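You operate a simulated robot arm through the tools that you are given. There is no shell and no other tool.

Carry out the task below with a simulated robot arm. There is one attempt and no reset: what you move stays moved.

Task
Wipe the dust off the table with the yellow cloth from the drawer.
Fine: the cloth goes into the basket; shut the drawer. Nothing pinched, dropped or knocked over. What is to be rubbed or washed off counts as gone when no trace of it is left.

It is judged by the outcome, as a careful person would: the job done as asked, and still so three seconds after it is handed in. It fails if anything else is knocked over, pushed out of place, dropped, spilled or broken. Flat cloth is picked up by pressing the open fingertips on it (5 to 10 N) and closing them slowly along it; thin cloth reads only 2 to 8 mm in the jaws.

Robot
A 7-joint arm with a two-finger parallel gripper on a trunk, on a base that moves. Base frame: it is fixed to the floor where the robot stands at the start and does not move with it; the origin is under the middle of the robot, x ahead of it, y to its left, z up; the surface under the hand at the start is at about z = 0.8. Lengths are in m, angles in degrees, forces in N, time in s.
With the tool pointing down near the work surface it reaches from about 0.24 to 0.7 m from the robot's upright axis, wherever it stands. Its first joint turns from -166.0 to 166.0 degrees. Places, roughly: dust [0.6, -0.5, 0.8]; table drawer [0.6, -0.1, 0.7]; yellow cloth (11x6x4 cm) [0.5, -0.1, 0.7]. Payload 3.43 kg.
The tool frame sits at the grasp point between the pads (the TCP): z along the fingers, y along the line on which they close. The tips reach 0.03 m beyond it. The gripper opens to 0.094 m. The fingers are 0.028 m wide and 0.01 m thick; the gripper's body (0.05 by 0.096 m) begins 0.055 m behind the TCP.
Orientation is that of the tool frame in the base frame, as a unit quaternion [x, y, z, w]. With the fingers straight down and closing along the base's y, the tool's x points along the base's -x, its y along +y and its z along -z.

Tools
- The arm moves only by the tool servo_tool. Its argument "steps" is one flat list of numbers, 7 for each row, row after row: the shift along the tool's x, y, z in units of 40 mm (1.0 is 40 mm), then the turn, a rotation vector about the tool's x, y, z in units of 6 degrees (1.0 is 6 degrees), then the closure in counts, from 0 (fully open) to 255 (shut). In form: [dx, dy, dz, ax, ay, az, fingers, dx, dy, dz, ax, ay, az, fingers, ...]. A call has 1 to 20 rows; each row shifts and turns the commanded pose from where the row before left it, along the tool's axes as they then stand. A call with a number of a shift or a turn outside -1 to 1 is refused whole. A row lasts 0.2 s, in which the tool goes at most 0.05 m and 8.6 degrees; a call with a longer step from one row to the next is refused whole, and so is a gripper value outside its range. A pose out of reach is approached as far as the arm can. The call stops where the force on the tool passes 40 N (or 10 N more than at its start, if that is more) or the arm is blocked; 0.2 s more then pass. The fingers move at their own pace (about 0.108 m/s each) and stop on an object; they squeeze with about 24 N. The grip force told is the motor's: it shows also when the fingers shut on nothing. Time passes only in rows, and 0.2 s behind the last, so rows that do not move let the fingers close. It gives the time, the measured TCP pose, the force on the tool (base axes), the opening and the grip force at its end, in the units of the frame above (readings bear some noise), with the torque about the TCP (base axes, N m) and any sound that the robot's microphone picked up, and new pictures: "views" is both (left out), scene, wrist or none.
- Cameras (640 x 400 px; columns grow to the right, rows downward): "scene" is now at [0.3954, -0.0948, 1.2662]; the picture's right is [-0.00, -0.72, -0.70], its down [-0.55, -0.58, 0.60] and it looks along [-0.84, 0.38, -0.39] (base axes); focal length 214 px, centre (320, 200). "wrist" rides on the gripper at [0.076, 0.014, -0.102] in the tool frame; the picture's right is [-0.18, 0.98, 0.00], its down [-0.75, -0.14, -0.64] and it looks along [-0.63, -0.12, 0.77] (tool axes); focal length 243 px, centre (320, 200). There is no depth. A picture from a camera that has moved, and an enlarged one, comes with that camera's place and axes in the base frame and with its lens.
- slide_trunk(by): moves the trunk up (or, below 0, down) by that many m; the arm and the scene camera ride with it, the base frame stays. It gives what a move gives, with no picture.
- roll_base(legs): drives the robot by 1 to 6 legs, each [ahead, left, turn to the left] in m, m and degrees, along the robot's own axes; the way and the turn of a leg run together, so that a leg with both is an arc; at most 1.5 m and 180 degrees a leg. The arm and the cameras ride along, it lands a little off, and it stops where it bumps. It gives what a move gives, and a new picture of the scene camera.
- turn_head(pan, tilt): turns the head with the scene camera to pan (to the left, within 80 degrees either way) and tilt (down, from -29 to 69), counted from straight ahead of the robot. It gives what a move gives, and a new picture of the scene camera.
- zoom(camera, box): a new picture of the part [left, top, right, bottom] of that camera's present view, enlarged. It takes no simulated time.
- finish_job(): hands the job in; it is judged then, once.

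Places have to be worked out from the pictures, the camera data and where the tool is seen. Open the gripper and draw the arm clear of the work before you hand the job in, unless the task says otherwise.

The tools are called after "Emit:" as a command line: name --argument value ..., lists and objects as JSON in quotes. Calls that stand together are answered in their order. servo_tool: Moves the arm, as the interface text tells. Its arguments: {"type":"object","properties":{"steps":{"type":"array","items":{"type":"number"}},"views":{"type":"string","enum":["both","scene","wrist","none"]}},"required":["steps"]} The other tools are called the same way: slide_trunk (by) moves the trunk up or down; roll_base (legs) drives the base; turn_head (pan, tilt) turns the head that bears the scene camera; zoom (camera, box) takes an enlarged picture of a part of a camera's view; finish_job () hands the job in.

At the start:

```text
t: 0.0
ee_pos: [0.3723, -0.1421, 1.1858]
tool_rot: [0.0, 1.0, 0.0, 0.0]
wrist_force: [-0.5, 0.3, -0.6]
wrist_torque: [0.01, 0.0, 0.02]
grip_width: 0.0939
grasp_force: 0.0
trunk travel left (down, up): [-0.25, 0.34]
robot x, y, heading: [0.0047, 0.0036, -0.0]
head pan, tilt (commanded): [44.1, 56.9]
```

scene: 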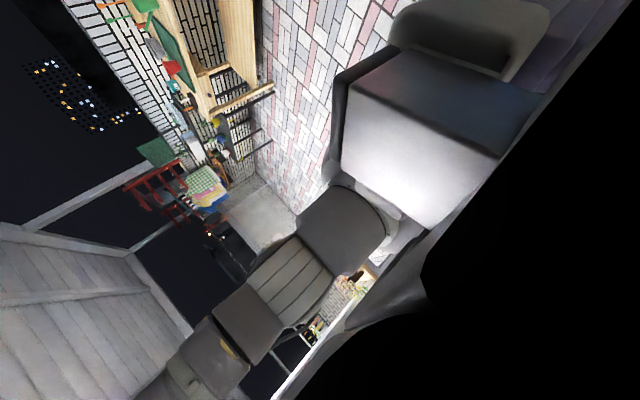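
wrist: 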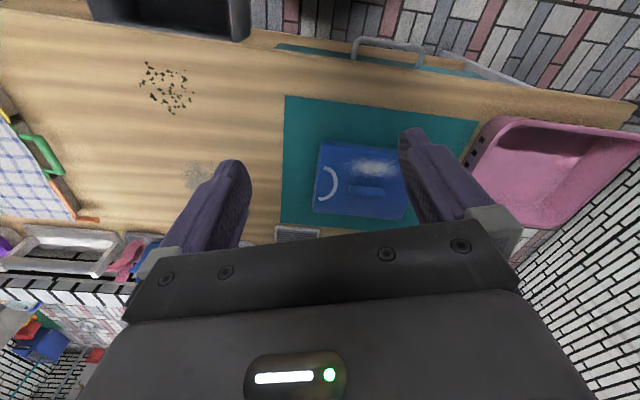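

The wrist view shows the table with a dark dust patch, a teal mat with a blue box, a pink tub on the right and, at the near edge, what looks like drawers. The head camera is pointing away from the work, so I turn it toward the table first.

Emit:
turn_head --pan -20 --tilt 45

Emit:
zoom --camera "wrist" --box '[0, 0, 320, 200]'

Emit:
zoom --camera "wrist" --box '[0, 180, 320, 400]'

```text
t: 1.4
ee_pos: [0.3729, -0.1435, 1.1858]
tool_rot: [-0.001, 1.0, 0.0, 0.0]
wrist_force: [0.5, 0.0, 0.2]
wrist_torque: [0.02, -0.01, 0.01]
grip_width: 0.0938
grasp_force: 0.2
trunk travel left (down, up): [-0.25, 0.34]
robot x, y, heading: [0.0012, 0.0007, 0.0]
head pan, tilt (commanded): [-20.0, 45.0]
camera scene: at [0.4112, -0.1713, 1.2401], right [0.0, -0.94, 0.34], down [-0.71, 0.24, 0.66], along [-0.71, -0.24, -0.66], focal length 214 px, centre (320, 200)
```

scene: 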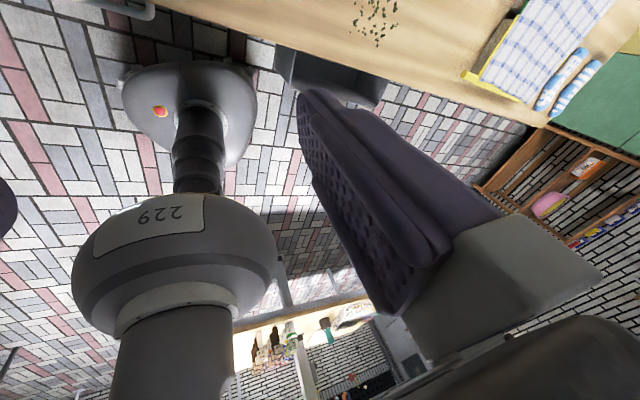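

```text
2.00 times, centred on (160, 100) of wrist
camera zoom: at [0.2977, -0.1281, 1.2887], right [0.18, 0.98, 0.0], down [0.75, -0.14, 0.64], along [0.63, -0.12, -0.77], focal length 485 px, centre (640, 400)
```

zoom: 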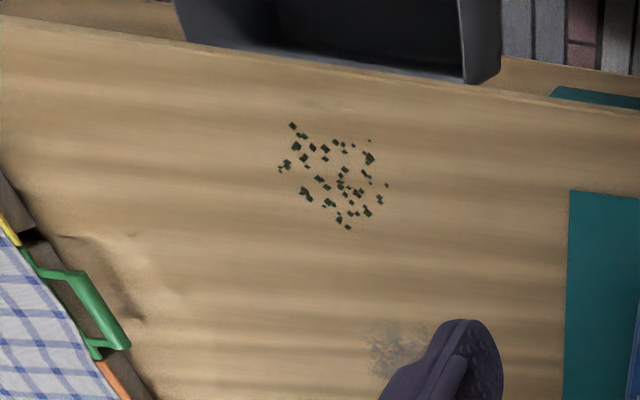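

```text
1.82 times, centred on (160, 290) of wrist
camera zoom: at [0.2977, -0.1281, 1.2887], right [0.18, 0.98, 0.0], down [0.75, -0.14, 0.64], along [0.63, -0.12, -0.77], focal length 441 px, centre (611, 36)
```

zoom: 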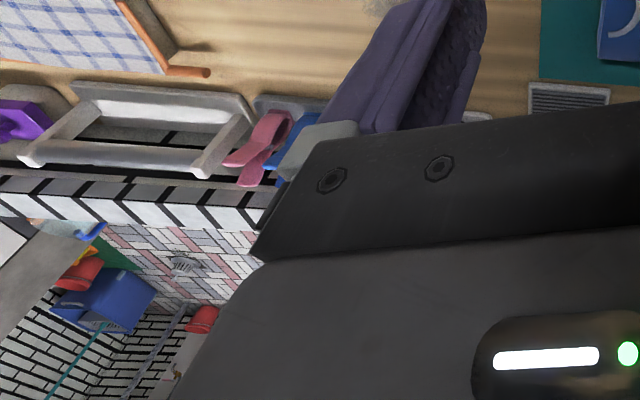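

The head's zero looks nearly straight down; tilting up should bring the table into view, so I turn it further that way.

Emit:
turn_head --pan -20 --tilt -5

Emit:
turn_head --pan -60 --tilt 0

Emit:
turn_head --pan 30 --tilt 0

```text
t: 2.5
ee_pos: [0.3729, -0.1417, 1.1852]
tool_rot: [0.0, 1.0, 0.0, 0.001]
wrist_force: [0.6, -0.4, -0.1]
wrist_torque: [-0.01, 0.02, -0.03]
grip_width: 0.0941
grasp_force: 0.1
trunk travel left (down, up): [-0.25, 0.34]
robot x, y, heading: [0.004, -0.0014, 0.1]
head pan, tilt (commanded): [-20.0, -5.0]
camera scene: at [0.4898, -0.1734, 1.2343], right [0.0, -0.94, 0.34], down [-1.0, -0.03, -0.08], along [0.09, -0.34, -0.94], focal length 214 px, centre (320, 200)
```

scene: 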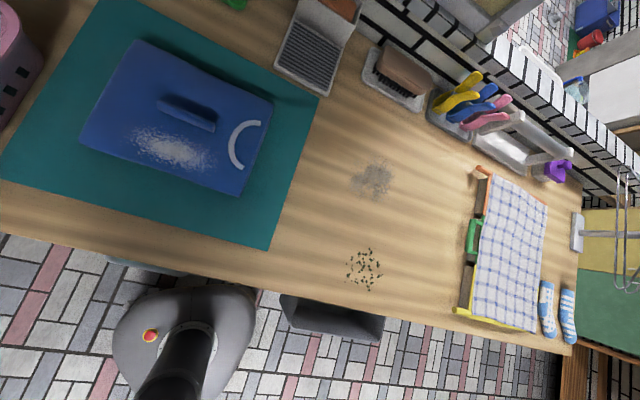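

```text
t: 3.6
ee_pos: [0.3729, -0.1424, 1.186]
tool_rot: [0.0, 1.0, 0.0, 0.001]
wrist_force: [0.1, 0.1, 0.8]
wrist_torque: [-0.04, 0.0, 0.01]
grip_width: 0.0943
grasp_force: 0.0
trunk travel left (down, up): [-0.25, 0.34]
robot x, y, heading: [-0.0002, 0.0041, 0.0]
head pan, tilt (commanded): [-60.0, 0.0]
camera scene: at [0.4822, -0.2214, 1.2715], right [0.0, -0.5, 0.87], down [-1.0, 0.0, 0.0], along [0.0, -0.87, -0.5], focal length 214 px, centre (320, 200)
```

scene: 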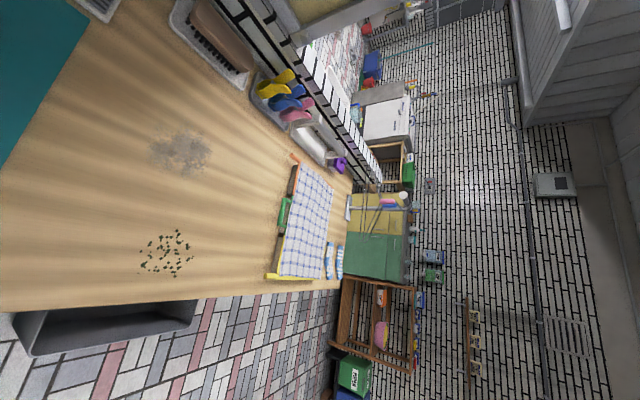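

```text
t: 5.2
ee_pos: [0.3716, -0.1428, 1.1856]
tool_rot: [-0.001, 1.0, 0.0, 0.0]
wrist_force: [0.9, -0.4, -0.3]
wrist_torque: [-0.03, 0.04, 0.04]
grip_width: 0.094
grasp_force: 0.1
trunk travel left (down, up): [-0.25, 0.34]
robot x, y, heading: [-0.0004, -0.002, 0.0]
head pan, tilt (commanded): [30.0, 0.0]
camera scene: at [0.4821, -0.0985, 1.2386], right [0.0, -0.87, -0.5], down [-1.0, 0.0, 0.0], along [0.0, 0.5, -0.87], focal length 214 px, centre (320, 200)
```

scene: 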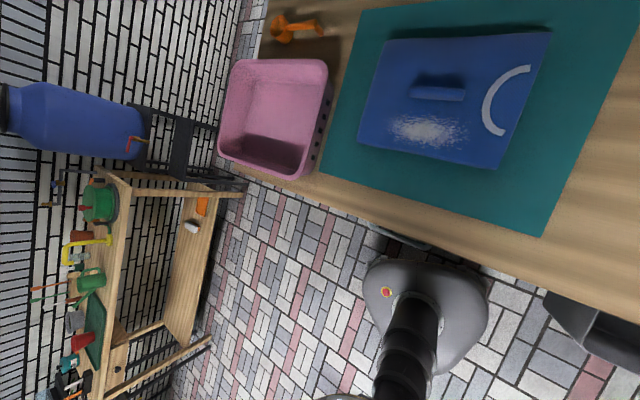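

The grey dust patch works out at about (0.59, -0.46) on the table, and there are separate dark crumbs at about (0.38, -0.43) which are not the dust. The table edge is turned about 18° against the base frame. I look at the basket and the right side more closely.

Emit:
zoom --camera "scene" --box '[200, 0, 440, 260]'

Emit:
turn_head --pan 0 --tilt -25

Emit:
turn_head --pan 0 --tilt 15

```text
1.54 times, centred on (320, 130) of scene
camera zoom: at [0.4821, -0.0985, 1.2386], right [0.0, -0.87, -0.5], down [-1.0, 0.0, 0.0], along [0.0, 0.5, -0.87], focal length 330 px, centre (320, 308)
```

zoom: 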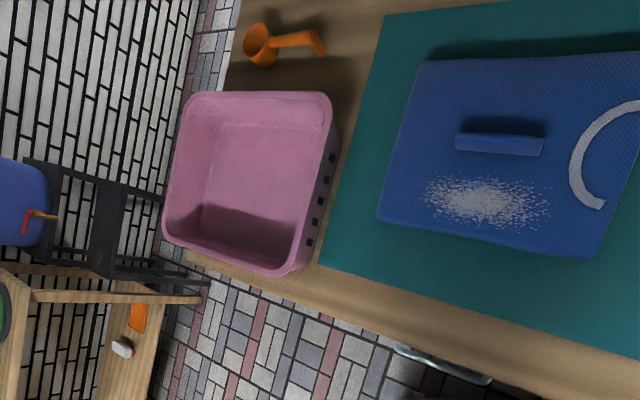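

```text
t: 6.2
ee_pos: [0.3725, -0.1422, 1.1874]
tool_rot: [0.0, 1.0, 0.0, 0.0]
wrist_force: [0.0, 0.6, -0.3]
wrist_torque: [0.02, -0.01, -0.01]
grip_width: 0.0942
grasp_force: 0.1
trunk travel left (down, up): [-0.25, 0.34]
robot x, y, heading: [-0.0002, -0.0003, 0.0]
head pan, tilt (commanded): [0.0, -25.0]
camera scene: at [0.5178, -0.1434, 1.2455], right [0.0, -1.0, 0.0], down [-0.91, 0.0, -0.42], along [0.42, 0.0, -0.91], focal length 214 px, centre (320, 200)
```

scene: 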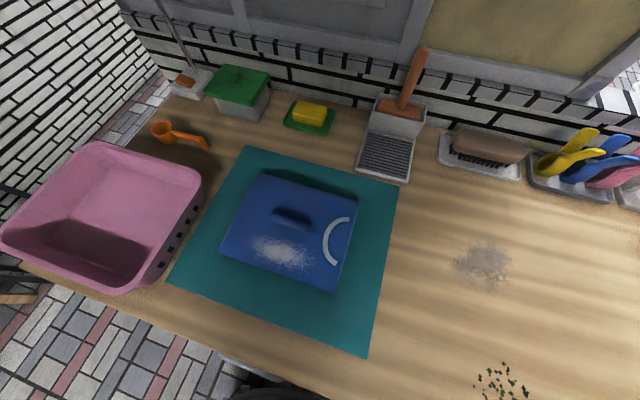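

```text
t: 7.3
ee_pos: [0.3723, -0.1422, 1.1865]
tool_rot: [0.0, 1.0, -0.001, 0.0]
wrist_force: [0.8, 0.2, -0.5]
wrist_torque: [-0.02, 0.02, 0.0]
grip_width: 0.0942
grasp_force: 0.1
trunk travel left (down, up): [-0.25, 0.34]
robot x, y, heading: [-0.0024, -0.0025, 0.1]
head pan, tilt (commanded): [0.0, 15.0]
camera scene: at [0.4581, -0.1435, 1.2232], right [0.0, -1.0, 0.0], down [-0.97, 0.0, 0.26], along [-0.26, 0.0, -0.97], focal length 214 px, centre (320, 200)
```

scene: 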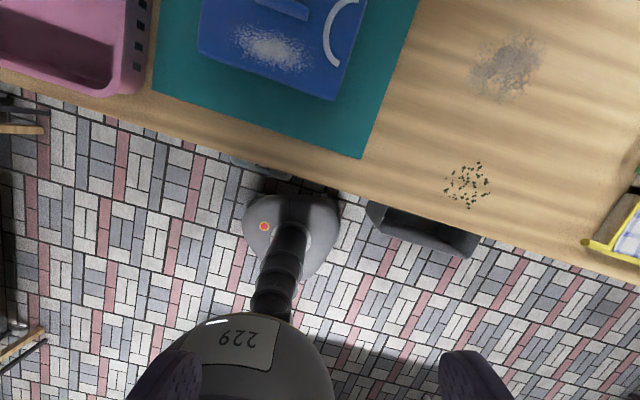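

The pink tub with the slotted side is the basket, at the table's left end. I zoom on the front edge to find the drawer handle.

Emit:
zoom --camera "scene" --box '[180, 120, 400, 260]'

Emit:
zoom --camera "wrist" --box '[260, 0, 500, 150]'

```text
2.86 times, centred on (290, 190) of scene
camera zoom: at [0.4581, -0.1435, 1.2232], right [0.0, -1.0, 0.0], down [-0.97, 0.0, 0.26], along [-0.26, 0.0, -0.97], focal length 613 px, centre (406, 229)
```

zoom: 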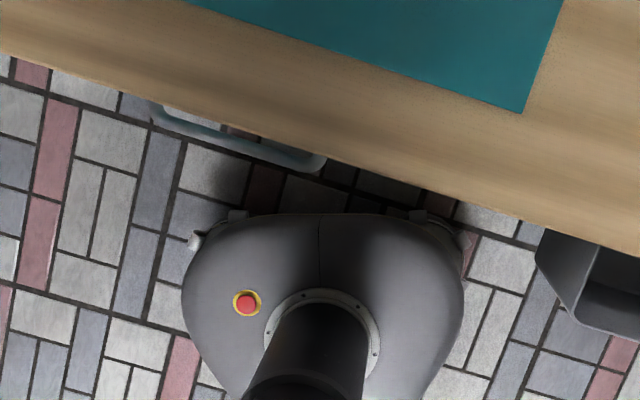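

```text
2.67 times, centred on (380, 75) of wrist
camera zoom: at [0.2977, -0.1281, 1.2887], right [0.18, 0.98, 0.0], down [0.75, -0.14, 0.64], along [0.63, -0.12, -0.77], focal length 647 px, centre (160, 533)
```

zoom: 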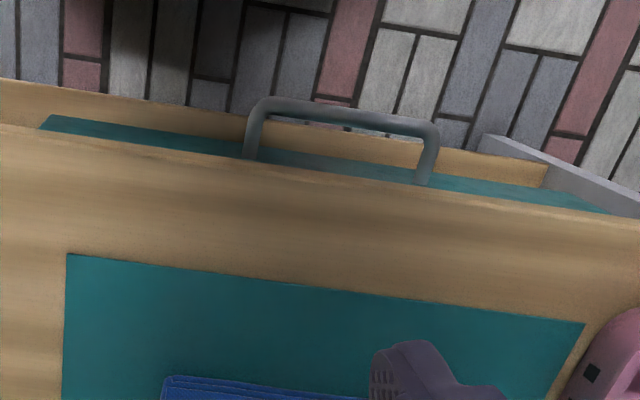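

Triangulating from both views, the handle bar runs from about (0.377, -0.068) to (0.415, 0.066) at z ≈ 0.70, so the drawer opens along roughly (-0.956, 0.29). I back the base off and turn it about 17° right to face the drawer, making room for it to open.

Emit:
roll_base --legs '[[-0.27, 0.2, 0], [0, 0, -17]]'

Emit:
turn_head --pan 0 --tilt -25

```text
t: 10.4
ee_pos: [0.0419, -0.0468, 1.1874]
tool_rot: [0.149, 0.989, 0.0, 0.0]
wrist_force: [-0.2, 0.4, 0.2]
wrist_torque: [0.02, -0.01, 0.04]
grip_width: 0.094
grasp_force: 0.1
trunk travel left (down, up): [-0.25, 0.34]
robot x, y, heading: [-0.2664, 0.2002, -17.4]
head pan, tilt (commanded): [0.0, 15.0]
camera scene: at [0.125, -0.0741, 1.2231], right [-0.3, -0.96, 0.0], down [-0.92, 0.29, 0.26], along [-0.25, 0.08, -0.97], focal length 214 px, centre (320, 200)
```

scene: 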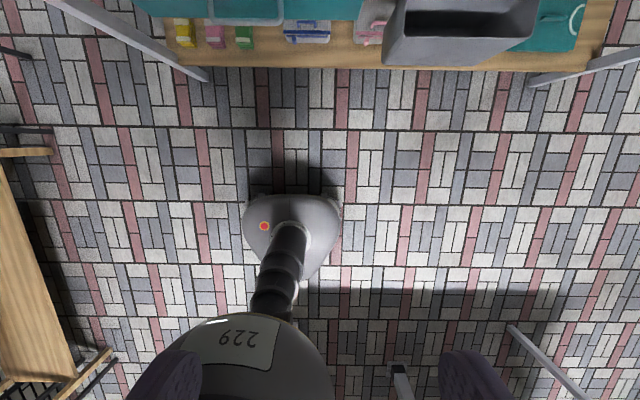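

```text
t: 11.5
ee_pos: [0.0425, -0.0475, 1.1865]
tool_rot: [0.15, 0.989, 0.0, 0.0]
wrist_force: [0.6, -0.1, -0.3]
wrist_torque: [0.01, 0.02, 0.01]
grip_width: 0.094
grasp_force: 0.0
trunk travel left (down, up): [-0.25, 0.34]
robot x, y, heading: [-0.2703, 0.1949, -17.1]
head pan, tilt (commanded): [0.0, -25.0]
camera scene: at [0.1822, -0.0916, 1.2455], right [-0.3, -0.96, 0.0], down [-0.87, 0.27, -0.42], along [0.4, -0.12, -0.91], focal length 214 px, centre (320, 200)
```

scene: 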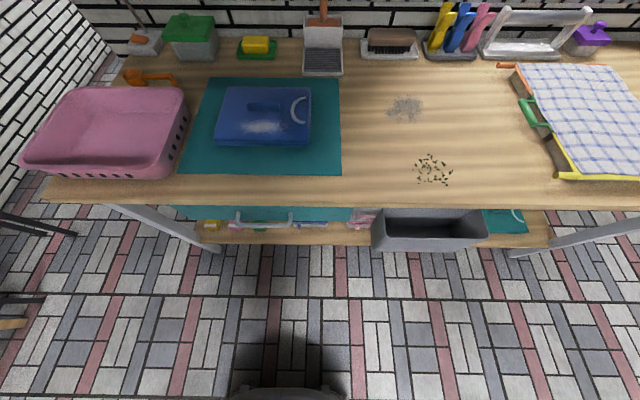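

The table is now square in view, with a teal drawer front and a bar handle under the left-middle of the top. I zoom in on the drawer and on the dust patch.

Emit:
zoom --camera "scene" --box '[150, 180, 390, 260]'

Emit:
zoom --camera "scene" --box '[340, 70, 500, 200]'

Emit:
zoom --camera "wrist" --box '[0, 0, 640, 400]'

```text
2.67 times, centred on (270, 220) of scene
camera zoom: at [0.1822, -0.0916, 1.2455], right [-0.3, -0.96, 0.0], down [-0.87, 0.27, -0.42], along [0.4, -0.12, -0.91], focal length 572 px, centre (453, 147)
```

zoom: 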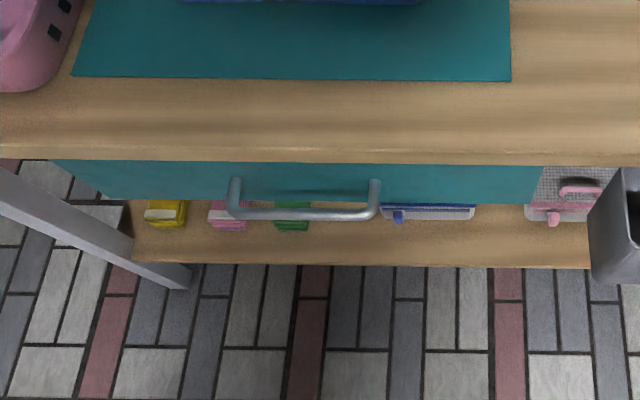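

```text
3.08 times, centred on (420, 135) of scene
camera zoom: at [0.1822, -0.0916, 1.2455], right [-0.3, -0.96, 0.0], down [-0.87, 0.27, -0.42], along [0.4, -0.12, -0.91], focal length 660 px, centre (12, 400)
```

zoom: 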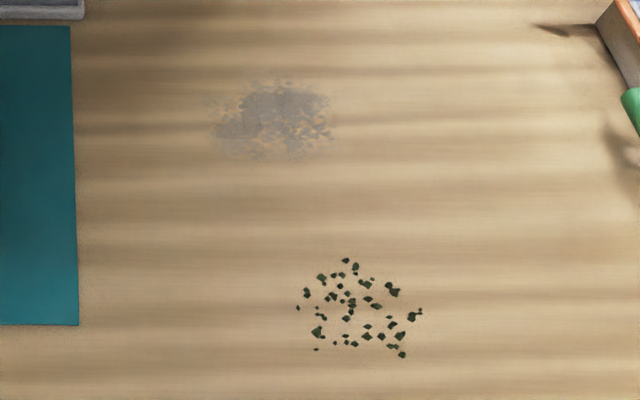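

```text
1.00 times, centred on (320, 200) of wrist (not enlarged: the box is as wide or as high as the picture)
camera zoom: at [-0.0237, -0.0113, 1.2887], right [0.47, 0.88, 0.0], down [0.68, -0.36, 0.64], along [0.57, -0.3, -0.77], focal length 243 px, centre (320, 200)
```

zoom: 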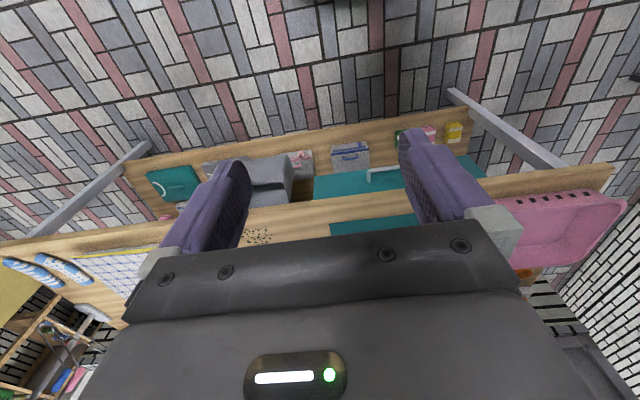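

The handle centre agrees from this new view: about (0.397, -0.002, 0.70), nearly straight ahead of the robot (0.69 m). I bring the tool over in front of it while still high and roll it 90°, so that the jaws will close vertically on the bar once I tip the hand forward.

Emit:
servo_tool --steps '[-0.6, 0.74, 0, 0, 0, 0, 0, -0.6, 0.74, 0, 0, 0, 0, 0, -0.6, 0.74, 0, 0, 0, 0, 0, -0.6, 0.74, 0, 0, 0, 0, 0, -0.6, 0.74, 0, 0, 0, 0, 0, 0, 0, 0, 0, 0, 1, 0, 0, 0, 0, 0, 0, 1, 0, 0, 0, 0, 0, 0, 1, 0, 0, 0, 0, 0, 0, 1, 0, 0, 0, 0, 0, 0, 1, 0, 0, 0, 0, 0, 0, 1, 0, 0, 0, 0, 0, 0, 1, 0, 0, 0, 0, 0, 0, 1, 0, 0, 0, 0, 0, 0, 1, 0, 0, 0, 0, 0, 0, 1, 0, 0, 0, 0, 0, 0, 1, 0, 0, 0, 0, 0, 0, 1, 0, 0, 0, 0, 0, 0, 1, 0, 0, 0, 0, 0, 0, 1, 0, 0, 0, 0, 0, 0, 1, 0]' --views "both"

```text
t: 15.7
ee_pos: [0.2024, 0.0587, 1.186]
tool_rot: [0.806, 0.592, 0.0, -0.001]
wrist_force: [-0.6, -0.5, -0.5]
wrist_torque: [0.03, 0.02, -0.04]
grip_width: 0.0941
grasp_force: 0.0
trunk travel left (down, up): [-0.25, 0.34]
robot x, y, heading: [-0.2708, 0.2009, -17.1]
head pan, tilt (commanded): [0.0, -25.0]
camera scene: at [0.1583, -0.0815, 1.2455], right [-0.95, 0.3, 0.0], down [0.27, 0.87, -0.42], along [-0.13, -0.4, -0.91], focal length 214 px, centre (320, 200)
camera wrist: at [0.2396, 0.1272, 1.2885], right [0.88, -0.47, 0.0], down [-0.36, -0.68, 0.64], along [-0.3, -0.57, -0.77], focal length 243 px, centre (320, 200)
```

scene: 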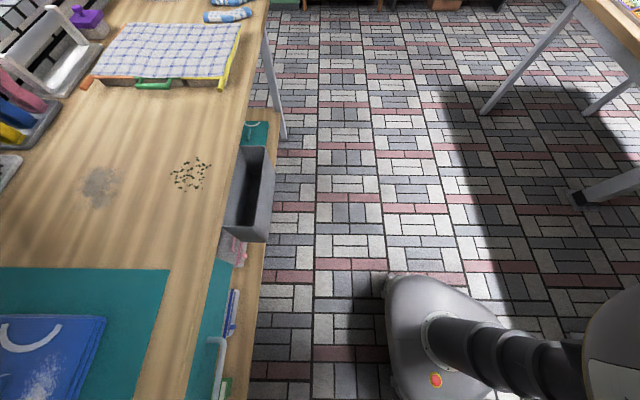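
wrist: 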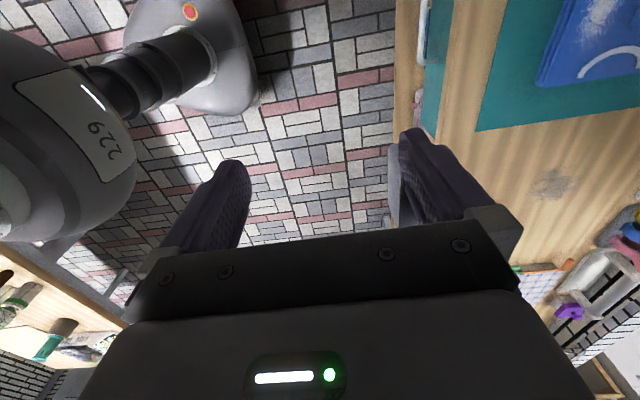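

Both cameras ride on the hand, and the tool is now rolled so its closing line points along the drawer's direction. Next I tip the hand forward 90° about its x-axis to point at the drawer, still high and clear.

Emit:
servo_tool --steps '[0, 0, 0, -1, 0, 0, 0, 0, 0, 0, -1, 0, 0, 0, 0, 0, 0, -1, 0, 0, 0, 0, 0, 0, -1, 0, 0, 0, 0, 0, 0, -1, 0, 0, 0, 0, 0, 0, -1, 0, 0, 0, 0, 0, 0, -1, 0, 0, 0, 0, 0, 0, -1, 0, 0, 0, 0, 0, 0, -1, 0, 0, 0, 0, 0, 0, -1, 0, 0, 0, 0, 0, 0, -1, 0, 0, 0, 0, 0, 0, -1, 0, 0, 0, 0, 0, 0, -1, 0, 0, 0, 0, 0, 0, -1, 0, 0, 0, 0, 0, 0, -1, 0, 0, 0]' --views "both"

```text
t: 18.9
ee_pos: [0.2137, 0.0545, 1.1866]
tool_rot: [0.569, 0.419, 0.42, 0.569]
wrist_force: [0.8, -0.2, 0.6]
wrist_torque: [-0.01, 0.0, 0.0]
grip_width: 0.094
grasp_force: 0.0
out of reach, approached as far as the arm can: row 12, 13
trunk travel left (down, up): [-0.25, 0.34]
robot x, y, heading: [-0.2669, 0.1971, -17.1]
head pan, tilt (commanded): [0.0, -25.0]
camera scene: at [0.1137, -0.068, 1.1866], right [0.0, 0.0, -1.0], down [0.67, 0.74, 0.0], along [0.74, -0.67, 0.0], focal length 214 px, centre (320, 200)
camera wrist: at [0.1396, 0.1579, 1.2004], right [-0.06, -0.18, 0.98], down [-0.84, -0.53, -0.14], along [0.55, -0.83, -0.12], focal length 243 px, centre (320, 200)
```

scene: 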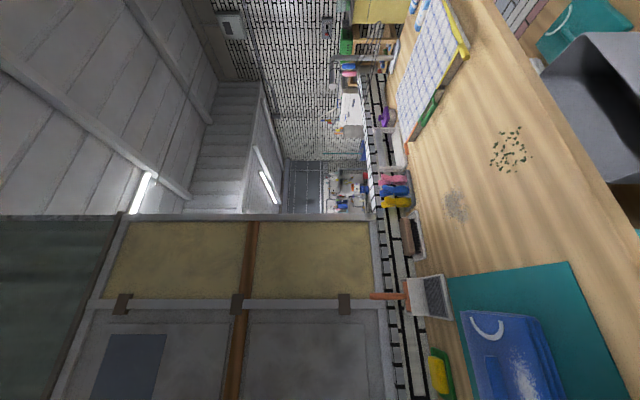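
wrist: 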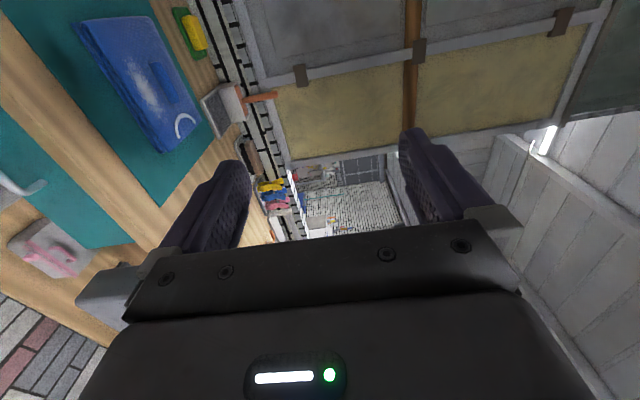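

The hand now points level at the drawer with jaws vertical. I lower the trunk by 0.2 m and then take the hand down the rest of the way with the arm.

Emit:
slide_trunk --by -0.2

Emit:
turn_head --pan 0 --tilt 30

```text
t: 21.1
ee_pos: [0.2142, 0.0537, 0.9873]
tool_rot: [0.569, 0.42, 0.42, 0.569]
wrist_force: [0.3, 0.0, 0.3]
wrist_torque: [0.07, 0.02, 0.04]
grip_width: 0.0943
grasp_force: 0.1
trunk travel left (down, up): [-0.05, 0.54]
robot x, y, heading: [-0.271, 0.1957, -17.2]
head pan, tilt (commanded): [0.0, -25.0]
```

```text
t: 22.3
ee_pos: [0.2131, 0.0554, 0.9862]
tool_rot: [0.57, 0.419, 0.42, 0.569]
wrist_force: [0.2, -0.4, -0.3]
wrist_torque: [-0.03, -0.01, 0.02]
grip_width: 0.0941
grasp_force: 0.0
trunk travel left (down, up): [-0.05, 0.54]
robot x, y, heading: [-0.2682, 0.1996, -17.3]
head pan, tilt (commanded): [0.0, 30.0]
camera scene: at [0.157, 0.0067, 0.9868], right [0.0, 0.0, -1.0], down [-0.22, 0.98, 0.0], along [0.98, 0.22, 0.0], focal length 214 px, centre (320, 200)
```

scene: 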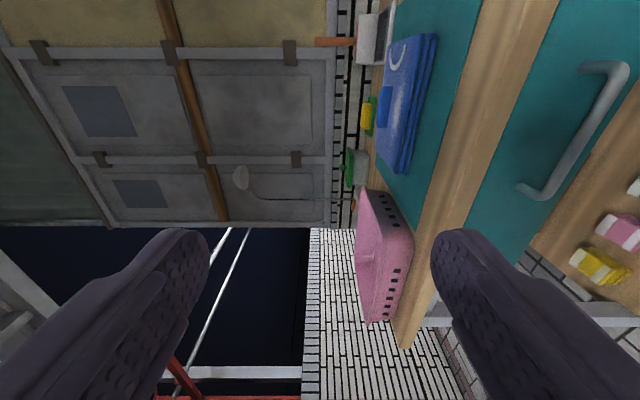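

The handle re-measured from here is again at about (0.40, 0.00, 0.70). I lower the hand straight down to the handle's height, still about 0.17 m short of it.

Emit:
servo_tool --steps '[0, -0.9, 0, 0, 0, 0, 0, 0, -0.9, 0, 0, 0, 0, 0, 0, -0.9, 0, 0, 0, 0, 0, 0, -0.9, 0, 0, 0, 0, 0, 0, -0.9, 0, 0, 0, 0, 0, 0, -0.9, 0, 0, 0, 0, 0, 0, -0.9, 0, 0, 0, 0, 0, 0, -0.85, 0, 0, 0, 0, 0]' --views "both"

```text
t: 24.1
ee_pos: [0.2133, 0.0567, 0.6992]
tool_rot: [0.569, 0.419, 0.42, 0.569]
wrist_force: [0.4, 0.1, -0.5]
wrist_torque: [0.01, 0.0, 0.02]
grip_width: 0.0942
grasp_force: 0.0
trunk travel left (down, up): [-0.05, 0.54]
robot x, y, heading: [-0.2709, 0.1978, -17.2]
head pan, tilt (commanded): [0.0, 30.0]
camera scene: at [0.1559, 0.0076, 0.7001], right [0.0, 0.0, -1.0], down [-0.22, 0.98, 0.0], along [0.98, 0.22, 0.0], focal length 214 px, centre (320, 200)
camera wrist: at [0.1383, 0.159, 0.714], right [-0.05, -0.18, 0.98], down [-0.84, -0.53, -0.14], along [0.55, -0.83, -0.12], focal length 243 px, centre (320, 200)
```

scene: 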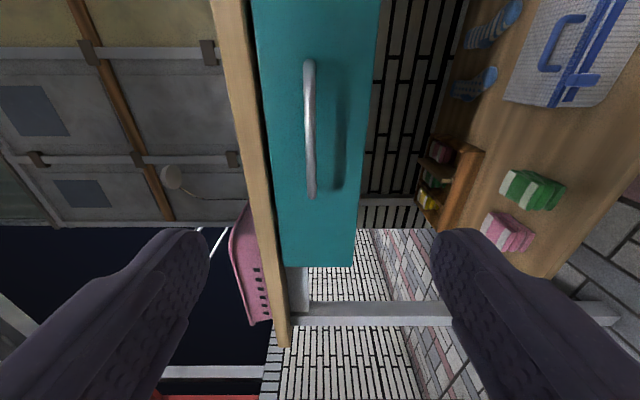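
wrist: 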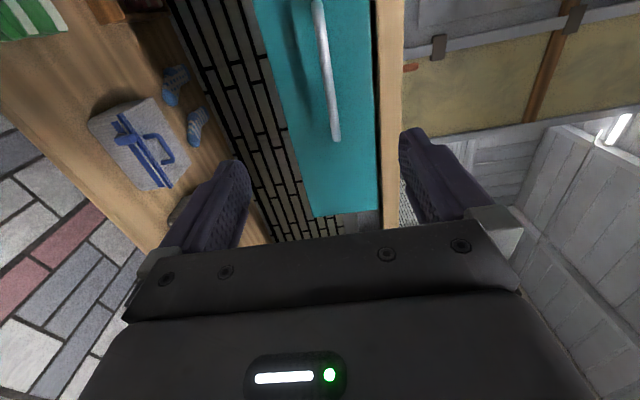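

The bar now sits about 1 cm above the hand's centre line (z ≈ 0.709), centred sideways, about 0.19 m ahead. I raise 8 mm and advance 0.16 m so that the tips come to the bar.

Emit:
servo_tool --steps '[0, 0.2, 0.8, 0, 0, 0, 0, 0, 0, 0.8, 0, 0, 0, 0, 0, 0, 0.8, 0, 0, 0, 0, 0, 0, 0.8, 0, 0, 0, 0, 0, 0, 0.8, 0, 0, 0, 0]' --views "both"

```text
t: 25.3
ee_pos: [0.3675, 0.0071, 0.7074]
tool_rot: [0.57, 0.419, 0.42, 0.568]
wrist_force: [-0.2, -0.4, 0.0]
wrist_torque: [0.02, 0.03, 0.04]
grip_width: 0.094
grasp_force: 0.2
trunk travel left (down, up): [-0.05, 0.54]
robot x, y, heading: [-0.2693, 0.1956, -17.1]
head pan, tilt (commanded): [0.0, 30.0]
camera scene: at [0.3107, -0.0407, 0.7079], right [0.0, 0.0, -1.0], down [-0.22, 0.98, 0.0], along [0.98, 0.22, 0.0], focal length 214 px, centre (320, 200)
camera wrist: at [0.293, 0.1107, 0.7219], right [-0.05, -0.18, 0.98], down [-0.84, -0.53, -0.14], along [0.55, -0.83, -0.12], focal length 243 px, centre (320, 200)
```

scene: 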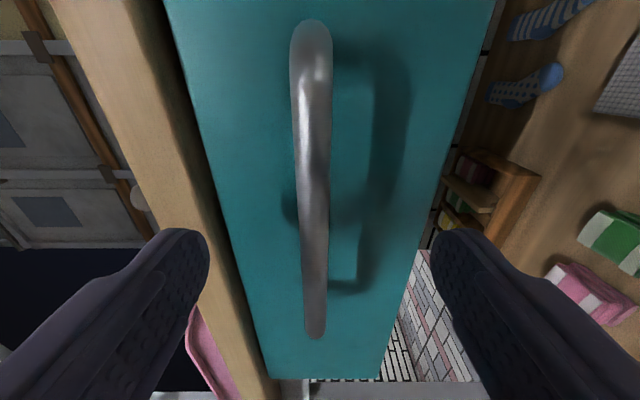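
wrist: 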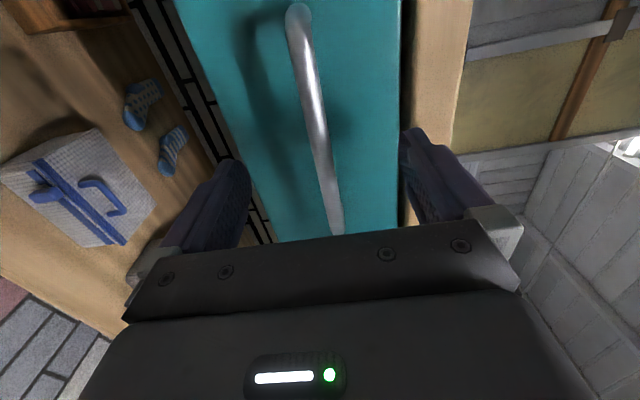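

The tips are level with the bar and it lies about 3 mm above centre. I advance 2 cm, raising 3 mm, and close on the bar.

Emit:
servo_tool --steps '[0, 0.075, 0.25, 0, 0, 0, 0, 0, 0, 0.25, 0, 0, 0, 0, 0, 0, 0, 0, 0, 0, 120, 0, 0, 0, 0, 0, 0, 200, 0, 0, 0, 0, 0, 0, 255, 0, 0, 0, 0, 0, 0, 255, 0, 0, 0, 0, 0, 0, 255]' --views "scene"

```text
t: 26.9
ee_pos: [0.3857, 0.0013, 0.7108]
tool_rot: [0.571, 0.42, 0.419, 0.567]
wrist_force: [-1.5, 0.7, -11.6]
wrist_torque: [0.05, 0.1, 0.07]
grip_width: 0.0116
grasp_force: 45.4
trunk travel left (down, up): [-0.05, 0.54]
robot x, y, heading: [-0.2721, 0.1982, -16.9]
head pan, tilt (commanded): [0.0, 30.0]
camera scene: at [0.3294, -0.0466, 0.7104], right [0.0, 0.0, -1.0], down [-0.22, 0.98, 0.0], along [0.98, 0.22, 0.0], focal length 214 px, centre (320, 200)
```

scene: 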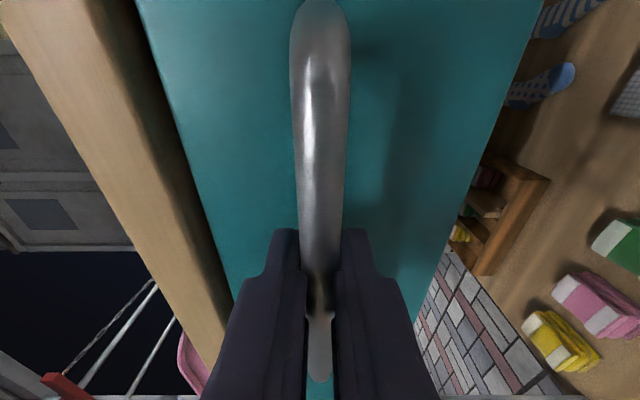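

The jaws hold the bar (11.6 mm). I pull the drawer straight back in slow steps, easing the hand down 2 mm to relieve the vertical load.

Emit:
servo_tool --steps '[0, -0.05, -0.2, 0, 0, 0, 255, 0, 0, -0.3, 0, 0, 0, 255, 0, 0, -0.4, 0, 0, 0, 255, 0, 0, -0.5, 0, 0, 0, 255, 0, 0, -0.5, 0, 0, 0, 255, 0, 0, -0.5, 0, 0, 0, 255, 0, 0, -0.4, 0, 0, 0, 255, 0, 0, -0.2, 0, 0, 0, 255]' --views "both"

```text
t: 28.7
ee_pos: [0.273, 0.0398, 0.7099]
tool_rot: [0.569, 0.42, 0.42, 0.569]
wrist_force: [5.3, 15.2, 5.7]
wrist_torque: [0.1, -0.05, -0.71]
grip_width: 0.0115
grasp_force: 44.6
trunk travel left (down, up): [-0.05, 0.54]
robot x, y, heading: [-0.2704, 0.1939, -17.2]
head pan, tilt (commanded): [0.0, 30.0]
camera scene: at [0.2145, -0.0093, 0.7102], right [0.0, 0.0, -1.0], down [-0.22, 0.97, 0.0], along [0.97, 0.22, 0.0], focal length 214 px, centre (320, 200)
camera wrist: at [0.1965, 0.1421, 0.724], right [-0.05, -0.18, 0.98], down [-0.84, -0.53, -0.14], along [0.55, -0.83, -0.12], focal length 243 px, centre (320, 200)
```

scene: 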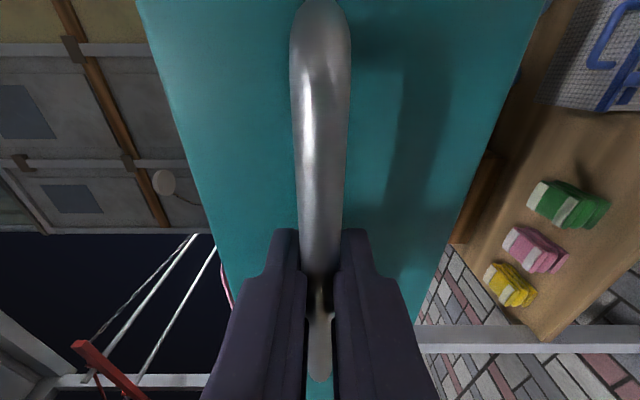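
wrist: 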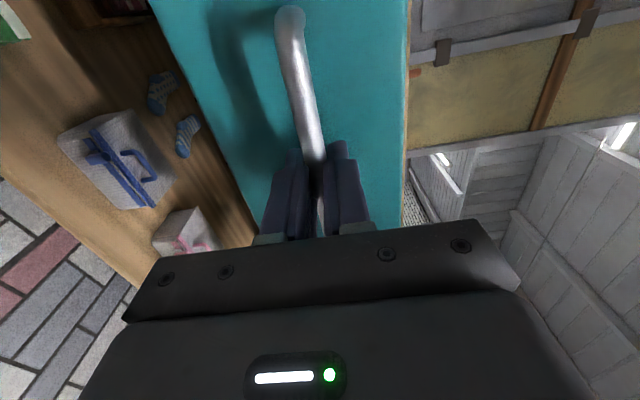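

The drawer came 12 cm but with about 15 N sideways toward +y, so its true line is a degree or two more slanted. I add a small leftward correction and pull on.

Emit:
servo_tool --steps '[0.1, 0, -0.1, 0, 0, 0, 255, 0.02, 0, -0.4, 0, 0, 0, 255, 0.02, 0, -0.5, 0, 0, 0, 255, 0.02, 0, -0.5, 0, 0, 0, 255, 0.02, 0, -0.3, 0, 0, 0, 255, 0.02, 0, -0.2, 0, 0, 0, 255]' --views "none"

```text
t: 30.1
ee_pos: [0.1948, 0.064, 0.7102]
tool_rot: [0.57, 0.418, 0.418, 0.571]
wrist_force: [-10.5, -34.6, 16.7]
wrist_torque: [-0.01, -0.16, -0.41]
grip_width: 0.0117
grasp_force: 44.6
trunk travel left (down, up): [-0.05, 0.54]
robot x, y, heading: [-0.2678, 0.1986, -17.4]
head pan, tilt (commanded): [0.0, 30.0]
```

The drawer is out 20 cm; my leftward correction was too much (-36 N sideways). I shift back 5.5 mm and pull 2.5 cm more.

Emit:
servo_tool --steps '[-0.07, -0.03, 0, 0, 0, 0, 255, -0.07, -0.03, -0.1, 0, 0, 0, 255, 0, 0, -0.3, 0, 0, 0, 255, 0, 0, -0.2, 0, 0, 0, 255, 0, 0, 0, 0, 0, 0, 255]' --views "both"

```text
t: 31.5
ee_pos: [0.1738, 0.0713, 0.7101]
tool_rot: [0.566, 0.418, 0.422, 0.572]
wrist_force: [0.9, -2.4, 16.5]
wrist_torque: [-0.28, -0.18, 0.62]
grip_width: 0.0118
grasp_force: 45.3
trunk travel left (down, up): [-0.05, 0.54]
robot x, y, heading: [-0.2718, 0.1986, -17.2]
head pan, tilt (commanded): [0.0, 30.0]
stopped in row 5: the force on the tool passed its limit at 50 N (the readings are from after the stop); the commanded pose is now the measured one
camera scene: at [0.1167, 0.0229, 0.7095], right [0.01, 0.0, -1.0], down [-0.22, 0.97, 0.0], along [0.97, 0.22, 0.01], focal length 214 px, centre (320, 200)
camera wrist: at [0.0985, 0.1742, 0.7229], right [-0.06, -0.17, 0.98], down [-0.83, -0.53, -0.15], along [0.55, -0.83, -0.11], focal length 243 px, centre (320, 200)
```

scene: 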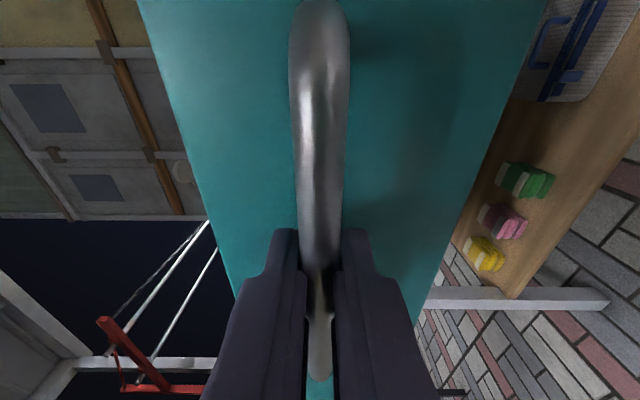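
wrist: 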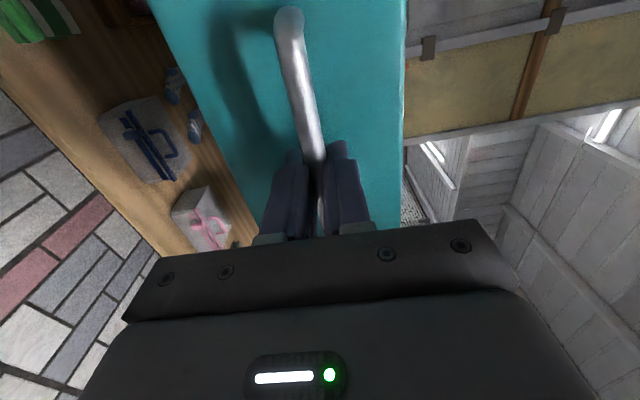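

The drawer reached its stop at about 22 cm open. I open the jaws and back the hand off the bar.

Emit:
servo_tool --steps '[0, 0, 0, 0, 0, 0, 150, 0, 0, 0, 0, 0, 0, 50, 0, 0, 0, 0, 0, 0, 0, 0, 0, 0, 0, 0, 0, 0, 0, 0, -0.4, 0, 0, 0, 0, 0, 0, -0.5, 0, 0, 0, 0, 0, 0, -0.5, 0, 0, 0, 0]' --views "scene"

```text
t: 33.1
ee_pos: [0.1198, 0.0882, 0.7086]
tool_rot: [0.566, 0.418, 0.422, 0.572]
wrist_force: [-0.1, -0.5, -0.1]
wrist_torque: [-0.03, -0.01, 0.02]
grip_width: 0.094
grasp_force: 0.1
trunk travel left (down, up): [-0.05, 0.54]
robot x, y, heading: [-0.27, 0.2031, -17.2]
head pan, tilt (commanded): [0.0, 30.0]
camera scene: at [0.0641, 0.0394, 0.7081], right [0.01, 0.0, -1.0], down [-0.22, 0.97, 0.0], along [0.97, 0.22, 0.01], focal length 214 px, centre (320, 200)
```

scene: 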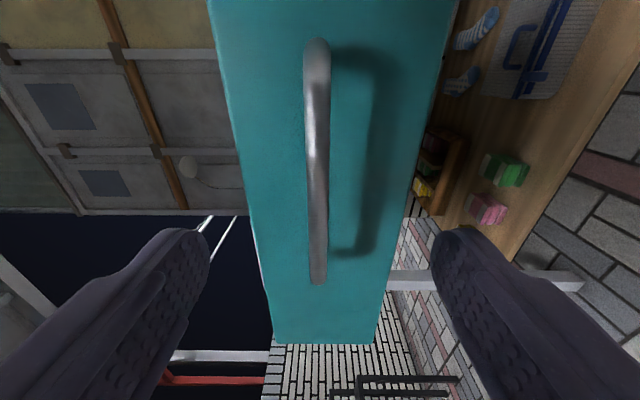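

Released and clear of the bar. I raise the trunk back and lift the hand well above the table before tipping it down again.

Emit:
slide_trunk --by 0.2

Emit:
servo_tool --steps '[0, 0.9, 0, 0, 0, 0, 0, 0, 0.9, 0, 0, 0, 0, 0, 0, 0.9, 0, 0, 0, 0, 0, 0, 0.9, 0, 0, 0, 0, 0, 0, 0.9, 0, 0, 0, 0, 0, 0, 0.9, 0, 0, 0, 0, 0]' --views "none"

Emit:
servo_tool --steps '[0, 0, 0, 1, 0, 0, 0, 0, 0, 0, 1, 0, 0, 0, 0, 0, 0, 1, 0, 0, 0, 0, 0, 0, 1, 0, 0, 0, 0, 0, 0, 1, 0, 0, 0, 0, 0, 0, 1, 0, 0, 0, 0, 0, 0, 1, 0, 0, 0, 0, 0, 0, 1, 0, 0, 0, 0, 0, 0, 1, 0, 0, 0, 0, 0, 0, 1, 0, 0, 0, 0, 0, 0, 1, 0, 0, 0, 0, 0, 0, 1, 0, 0, 0, 0, 0, 0, 1, 0, 0, 0, 0, 0, 0, 1, 0, 0, 0, 0, 0, 0, 1, 0, 0, 0]' --views "both"

```text
t: 35.2
ee_pos: [0.1192, 0.0876, 0.9076]
tool_rot: [0.566, 0.419, 0.422, 0.57]
wrist_force: [-0.1, 0.1, -0.1]
wrist_torque: [-0.03, -0.03, 0.04]
grip_width: 0.0939
grasp_force: 0.0
trunk travel left (down, up): [-0.25, 0.34]
robot x, y, heading: [-0.2672, 0.1981, -17.3]
head pan, tilt (commanded): [0.0, 30.0]
```

```text
t: 36.6
ee_pos: [0.1667, 0.0769, 1.0757]
tool_rot: [0.568, 0.419, 0.422, 0.569]
wrist_force: [0.2, 0.5, 0.2]
wrist_torque: [0.02, -0.01, 0.03]
grip_width: 0.094
grasp_force: 0.1
out of reach, approached as far as the arm can: row 4, 5, 6
trunk travel left (down, up): [-0.25, 0.34]
robot x, y, heading: [-0.2684, 0.1973, -17.4]
head pan, tilt (commanded): [0.0, 30.0]
```

```text
t: 39.8
ee_pos: [0.187, 0.0682, 1.0631]
tool_rot: [0.805, 0.592, 0.013, 0.029]
wrist_force: [-0.2, 0.2, -0.5]
wrist_torque: [0.0, -0.01, 0.01]
grip_width: 0.0944
grasp_force: 0.1
out of reach, approached as far as the arm can: row 1, 2, 3, 12
trunk travel left (down, up): [-0.25, 0.34]
robot x, y, heading: [-0.2675, 0.194, -17.2]
head pan, tilt (commanded): [0.0, 30.0]
camera scene: at [0.166, 0.0085, 1.1045], right [-0.95, 0.3, -0.06], down [0.23, 0.84, 0.49], along [0.2, 0.45, -0.87], focal length 214 px, centre (320, 200)
camera wrist: at [0.2191, 0.1388, 1.1662], right [0.88, -0.47, 0.06], down [-0.39, -0.66, 0.64], along [-0.26, -0.59, -0.77], focal length 243 px, centre (320, 200)
```

scene: 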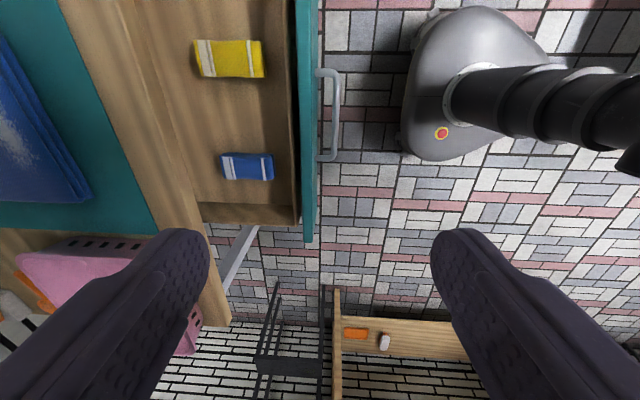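
wrist: 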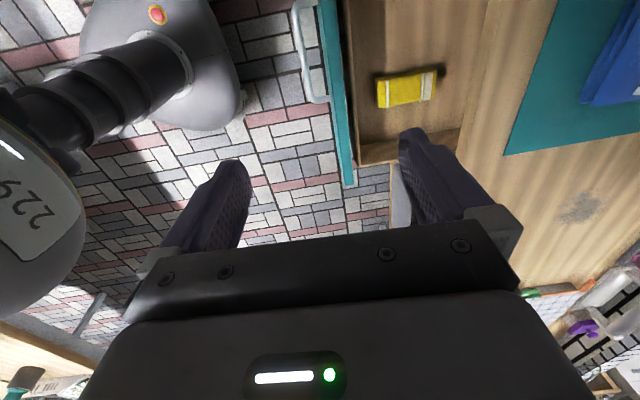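

The open drawer holds a yellow and a blue folded cloth; the yellow one is around (0.33, -0.076, ~0.68). I zoom to see its lie and thickness.

Emit:
zoom --camera "scene" --box '[160, 0, 340, 230]'

Emit:
zoom --camera "wrist" --box '[320, 40, 480, 180]'

```text
1.74 times, centred on (250, 115) of scene
camera zoom: at [0.166, 0.0085, 1.1045], right [-0.95, 0.3, -0.06], down [0.23, 0.84, 0.49], along [0.2, 0.45, -0.87], focal length 373 px, centre (442, 348)
```

zoom: 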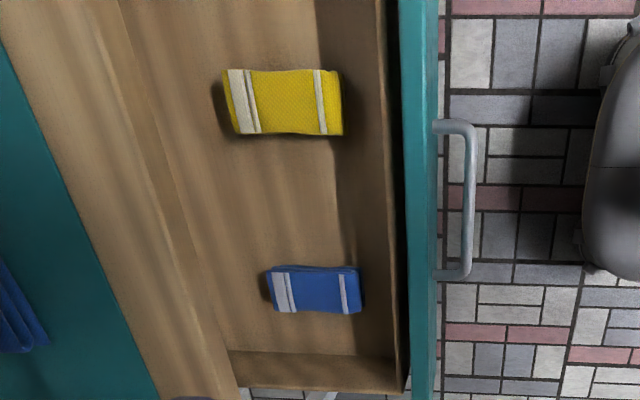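

```text
2.86 times, centred on (400, 110) of wrist
camera zoom: at [0.2191, 0.1388, 1.1662], right [0.88, -0.47, 0.06], down [-0.39, -0.66, 0.64], along [-0.26, -0.59, -0.77], focal length 693 px, centre (91, 457)
```

zoom: 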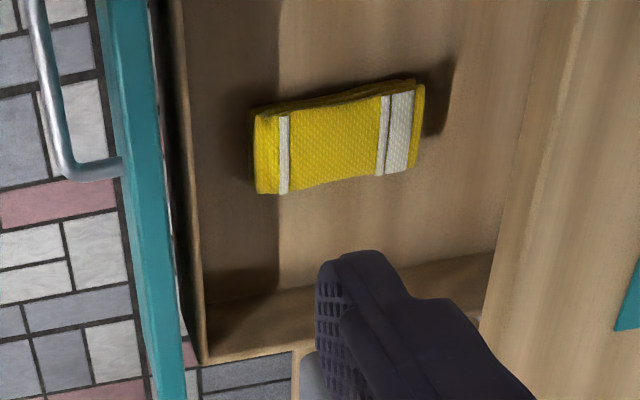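

The yellow cloth lies with its long side along the drawer's direction, so I'll grip it across its 6 cm width. I level the hand, roll it back by 90° and look again.

Emit:
servo_tool --steps '[0, 0, 0, 0.6, 0, 0, 0, 0, 0, 0, 0, 0, -1, 0, 0, 0, 0, 0, 0, -1, 0, 0, 0, 0, 0, 0, -1, 0, 0, 0, 0, 0, 0, -1, 0, 0, 0, 0, 0, 0, -1, 0, 0, 0, 0, 0, 0, -1, 0, 0, 0, 0, 0, 0, -1, 0, 0, 0, 0, 0, 0, -1, 0, 0, 0, 0, 0, 0, -1, 0, 0, 0, 0, 0, 0, -1, 0, 0, 0, 0, 0, 0, -1, 0, 0, 0, 0, 0, 0, -1, 0, 0, 0, 0, 0, 0, -1, 0, 0, 0, 0, 0, 0, -1, 0, 0, 0, 0, 0, 0, -1, 0]' --views "none"

Emit:
turn_head --pan 0 --tilt 10

```text
t: 43.2
ee_pos: [0.1873, 0.0672, 1.0642]
tool_rot: [0.151, 0.989, -0.006, -0.001]
wrist_force: [-0.9, -0.4, -0.4]
wrist_torque: [0.03, -0.04, 0.01]
grip_width: 0.0942
grasp_force: 0.1
trunk travel left (down, up): [-0.25, 0.34]
robot x, y, heading: [-0.2678, 0.1989, -17.3]
head pan, tilt (commanded): [0.0, 30.0]
```

```text
t: 44.1
ee_pos: [0.1863, 0.0677, 1.0636]
tool_rot: [0.151, 0.988, -0.005, -0.001]
wrist_force: [-0.4, 0.4, 0.3]
wrist_torque: [0.02, 0.0, 0.0]
grip_width: 0.0942
grasp_force: 0.0
trunk travel left (down, up): [-0.25, 0.34]
robot x, y, heading: [-0.272, 0.1988, -17.1]
head pan, tilt (commanded): [0.0, 10.0]
camera scene: at [0.276, 0.0389, 1.1011], right [-0.3, -0.95, 0.01], down [-0.94, 0.3, 0.17], along [-0.17, 0.04, -0.98], focal length 214 px, centre (320, 200)
```

scene: 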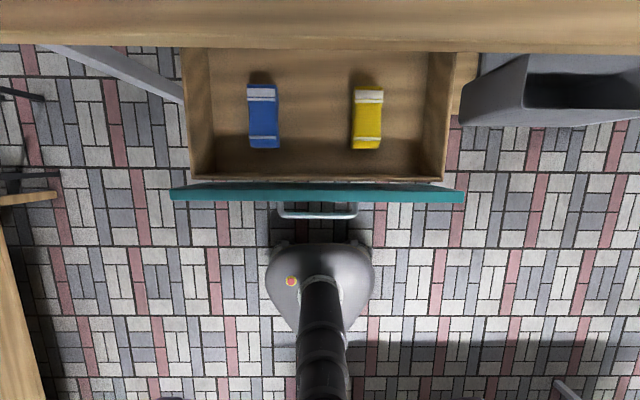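

The overhead view puts the yellow cloth's centre at about (0.328, -0.075) with its top near z = 0.675, and there is room for the hand between the drawer front and the table edge. I move above it and descend to a hover.

Emit:
servo_tool --steps '[-0.847, -0.47, 0, 0, 0, 0, 0, -0.847, -0.47, 0, 0, 0, 0, 0, -0.847, -0.47, 0, 0, 0, 0, 0, -0.847, -0.47, 0, 0, 0, 0, 0, -0.847, -0.47, 0, 0, 0, 0, 0, 0, 0, 0.9, 0, 0, 0, 0, 0, 0, 0.9, 0, 0, 0, 0, 0, 0, 0.9, 0, 0, 0, 0, 0, 0, 0.9, 0, 0, 0, 0, 0, 0, 0.9, 0, -1, 0, 0, 0, 0, 0.9, 0, -1, 0, 0]' --views "none"

Emit:
turn_head --pan 0 --tilt 40

Emit:
zoom --camera "wrist" --box '[0, 0, 640, 400]'

```text
t: 46.5
ee_pos: [0.3236, -0.0776, 0.8487]
tool_rot: [0.149, 0.983, -0.022, 0.103]
wrist_force: [-0.3, -0.5, 0.2]
wrist_torque: [0.0, -0.02, 0.0]
grip_width: 0.0938
grasp_force: 0.1
trunk travel left (down, up): [-0.25, 0.34]
robot x, y, heading: [-0.2715, 0.1987, -17.3]
head pan, tilt (commanded): [0.0, 10.0]
```

```text
t: 47.4
ee_pos: [0.3224, -0.078, 0.8491]
tool_rot: [0.15, 0.983, -0.022, 0.102]
wrist_force: [-0.6, 0.0, 0.3]
wrist_torque: [0.0, 0.01, 0.03]
grip_width: 0.0939
grasp_force: 0.0
trunk travel left (down, up): [-0.25, 0.34]
robot x, y, heading: [-0.2714, 0.2004, -16.9]
head pan, tilt (commanded): [0.0, 40.0]
camera scene: at [0.3567, -0.0883, 0.9039], right [-0.3, -0.95, 0.01], down [-0.84, 0.27, 0.47], along [-0.45, 0.13, -0.88], focal length 214 px, centre (320, 200)
```

scene: 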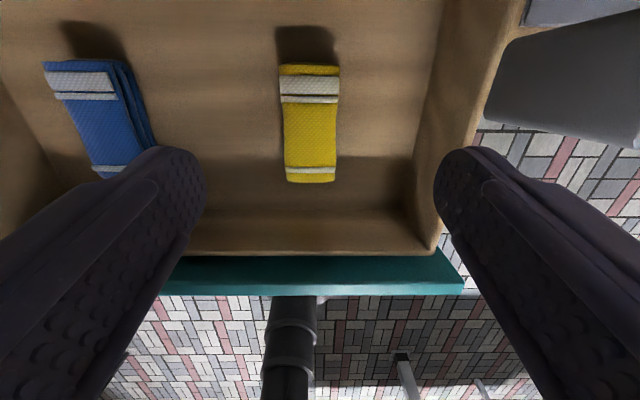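

```text
1.00 times, centred on (320, 200) of wrist (not enlarged: the box is as wide or as high as the picture)
camera zoom: at [0.237, -0.0338, 0.9343], right [0.47, 0.88, 0.03], down [0.54, -0.31, 0.79], along [0.7, -0.35, -0.62], focal length 243 px, centre (320, 200)
```

zoom: 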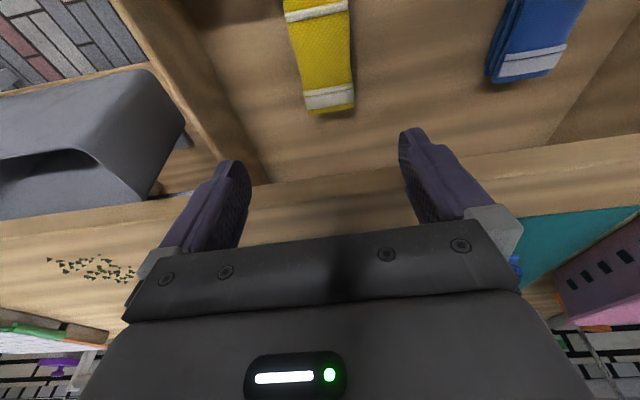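

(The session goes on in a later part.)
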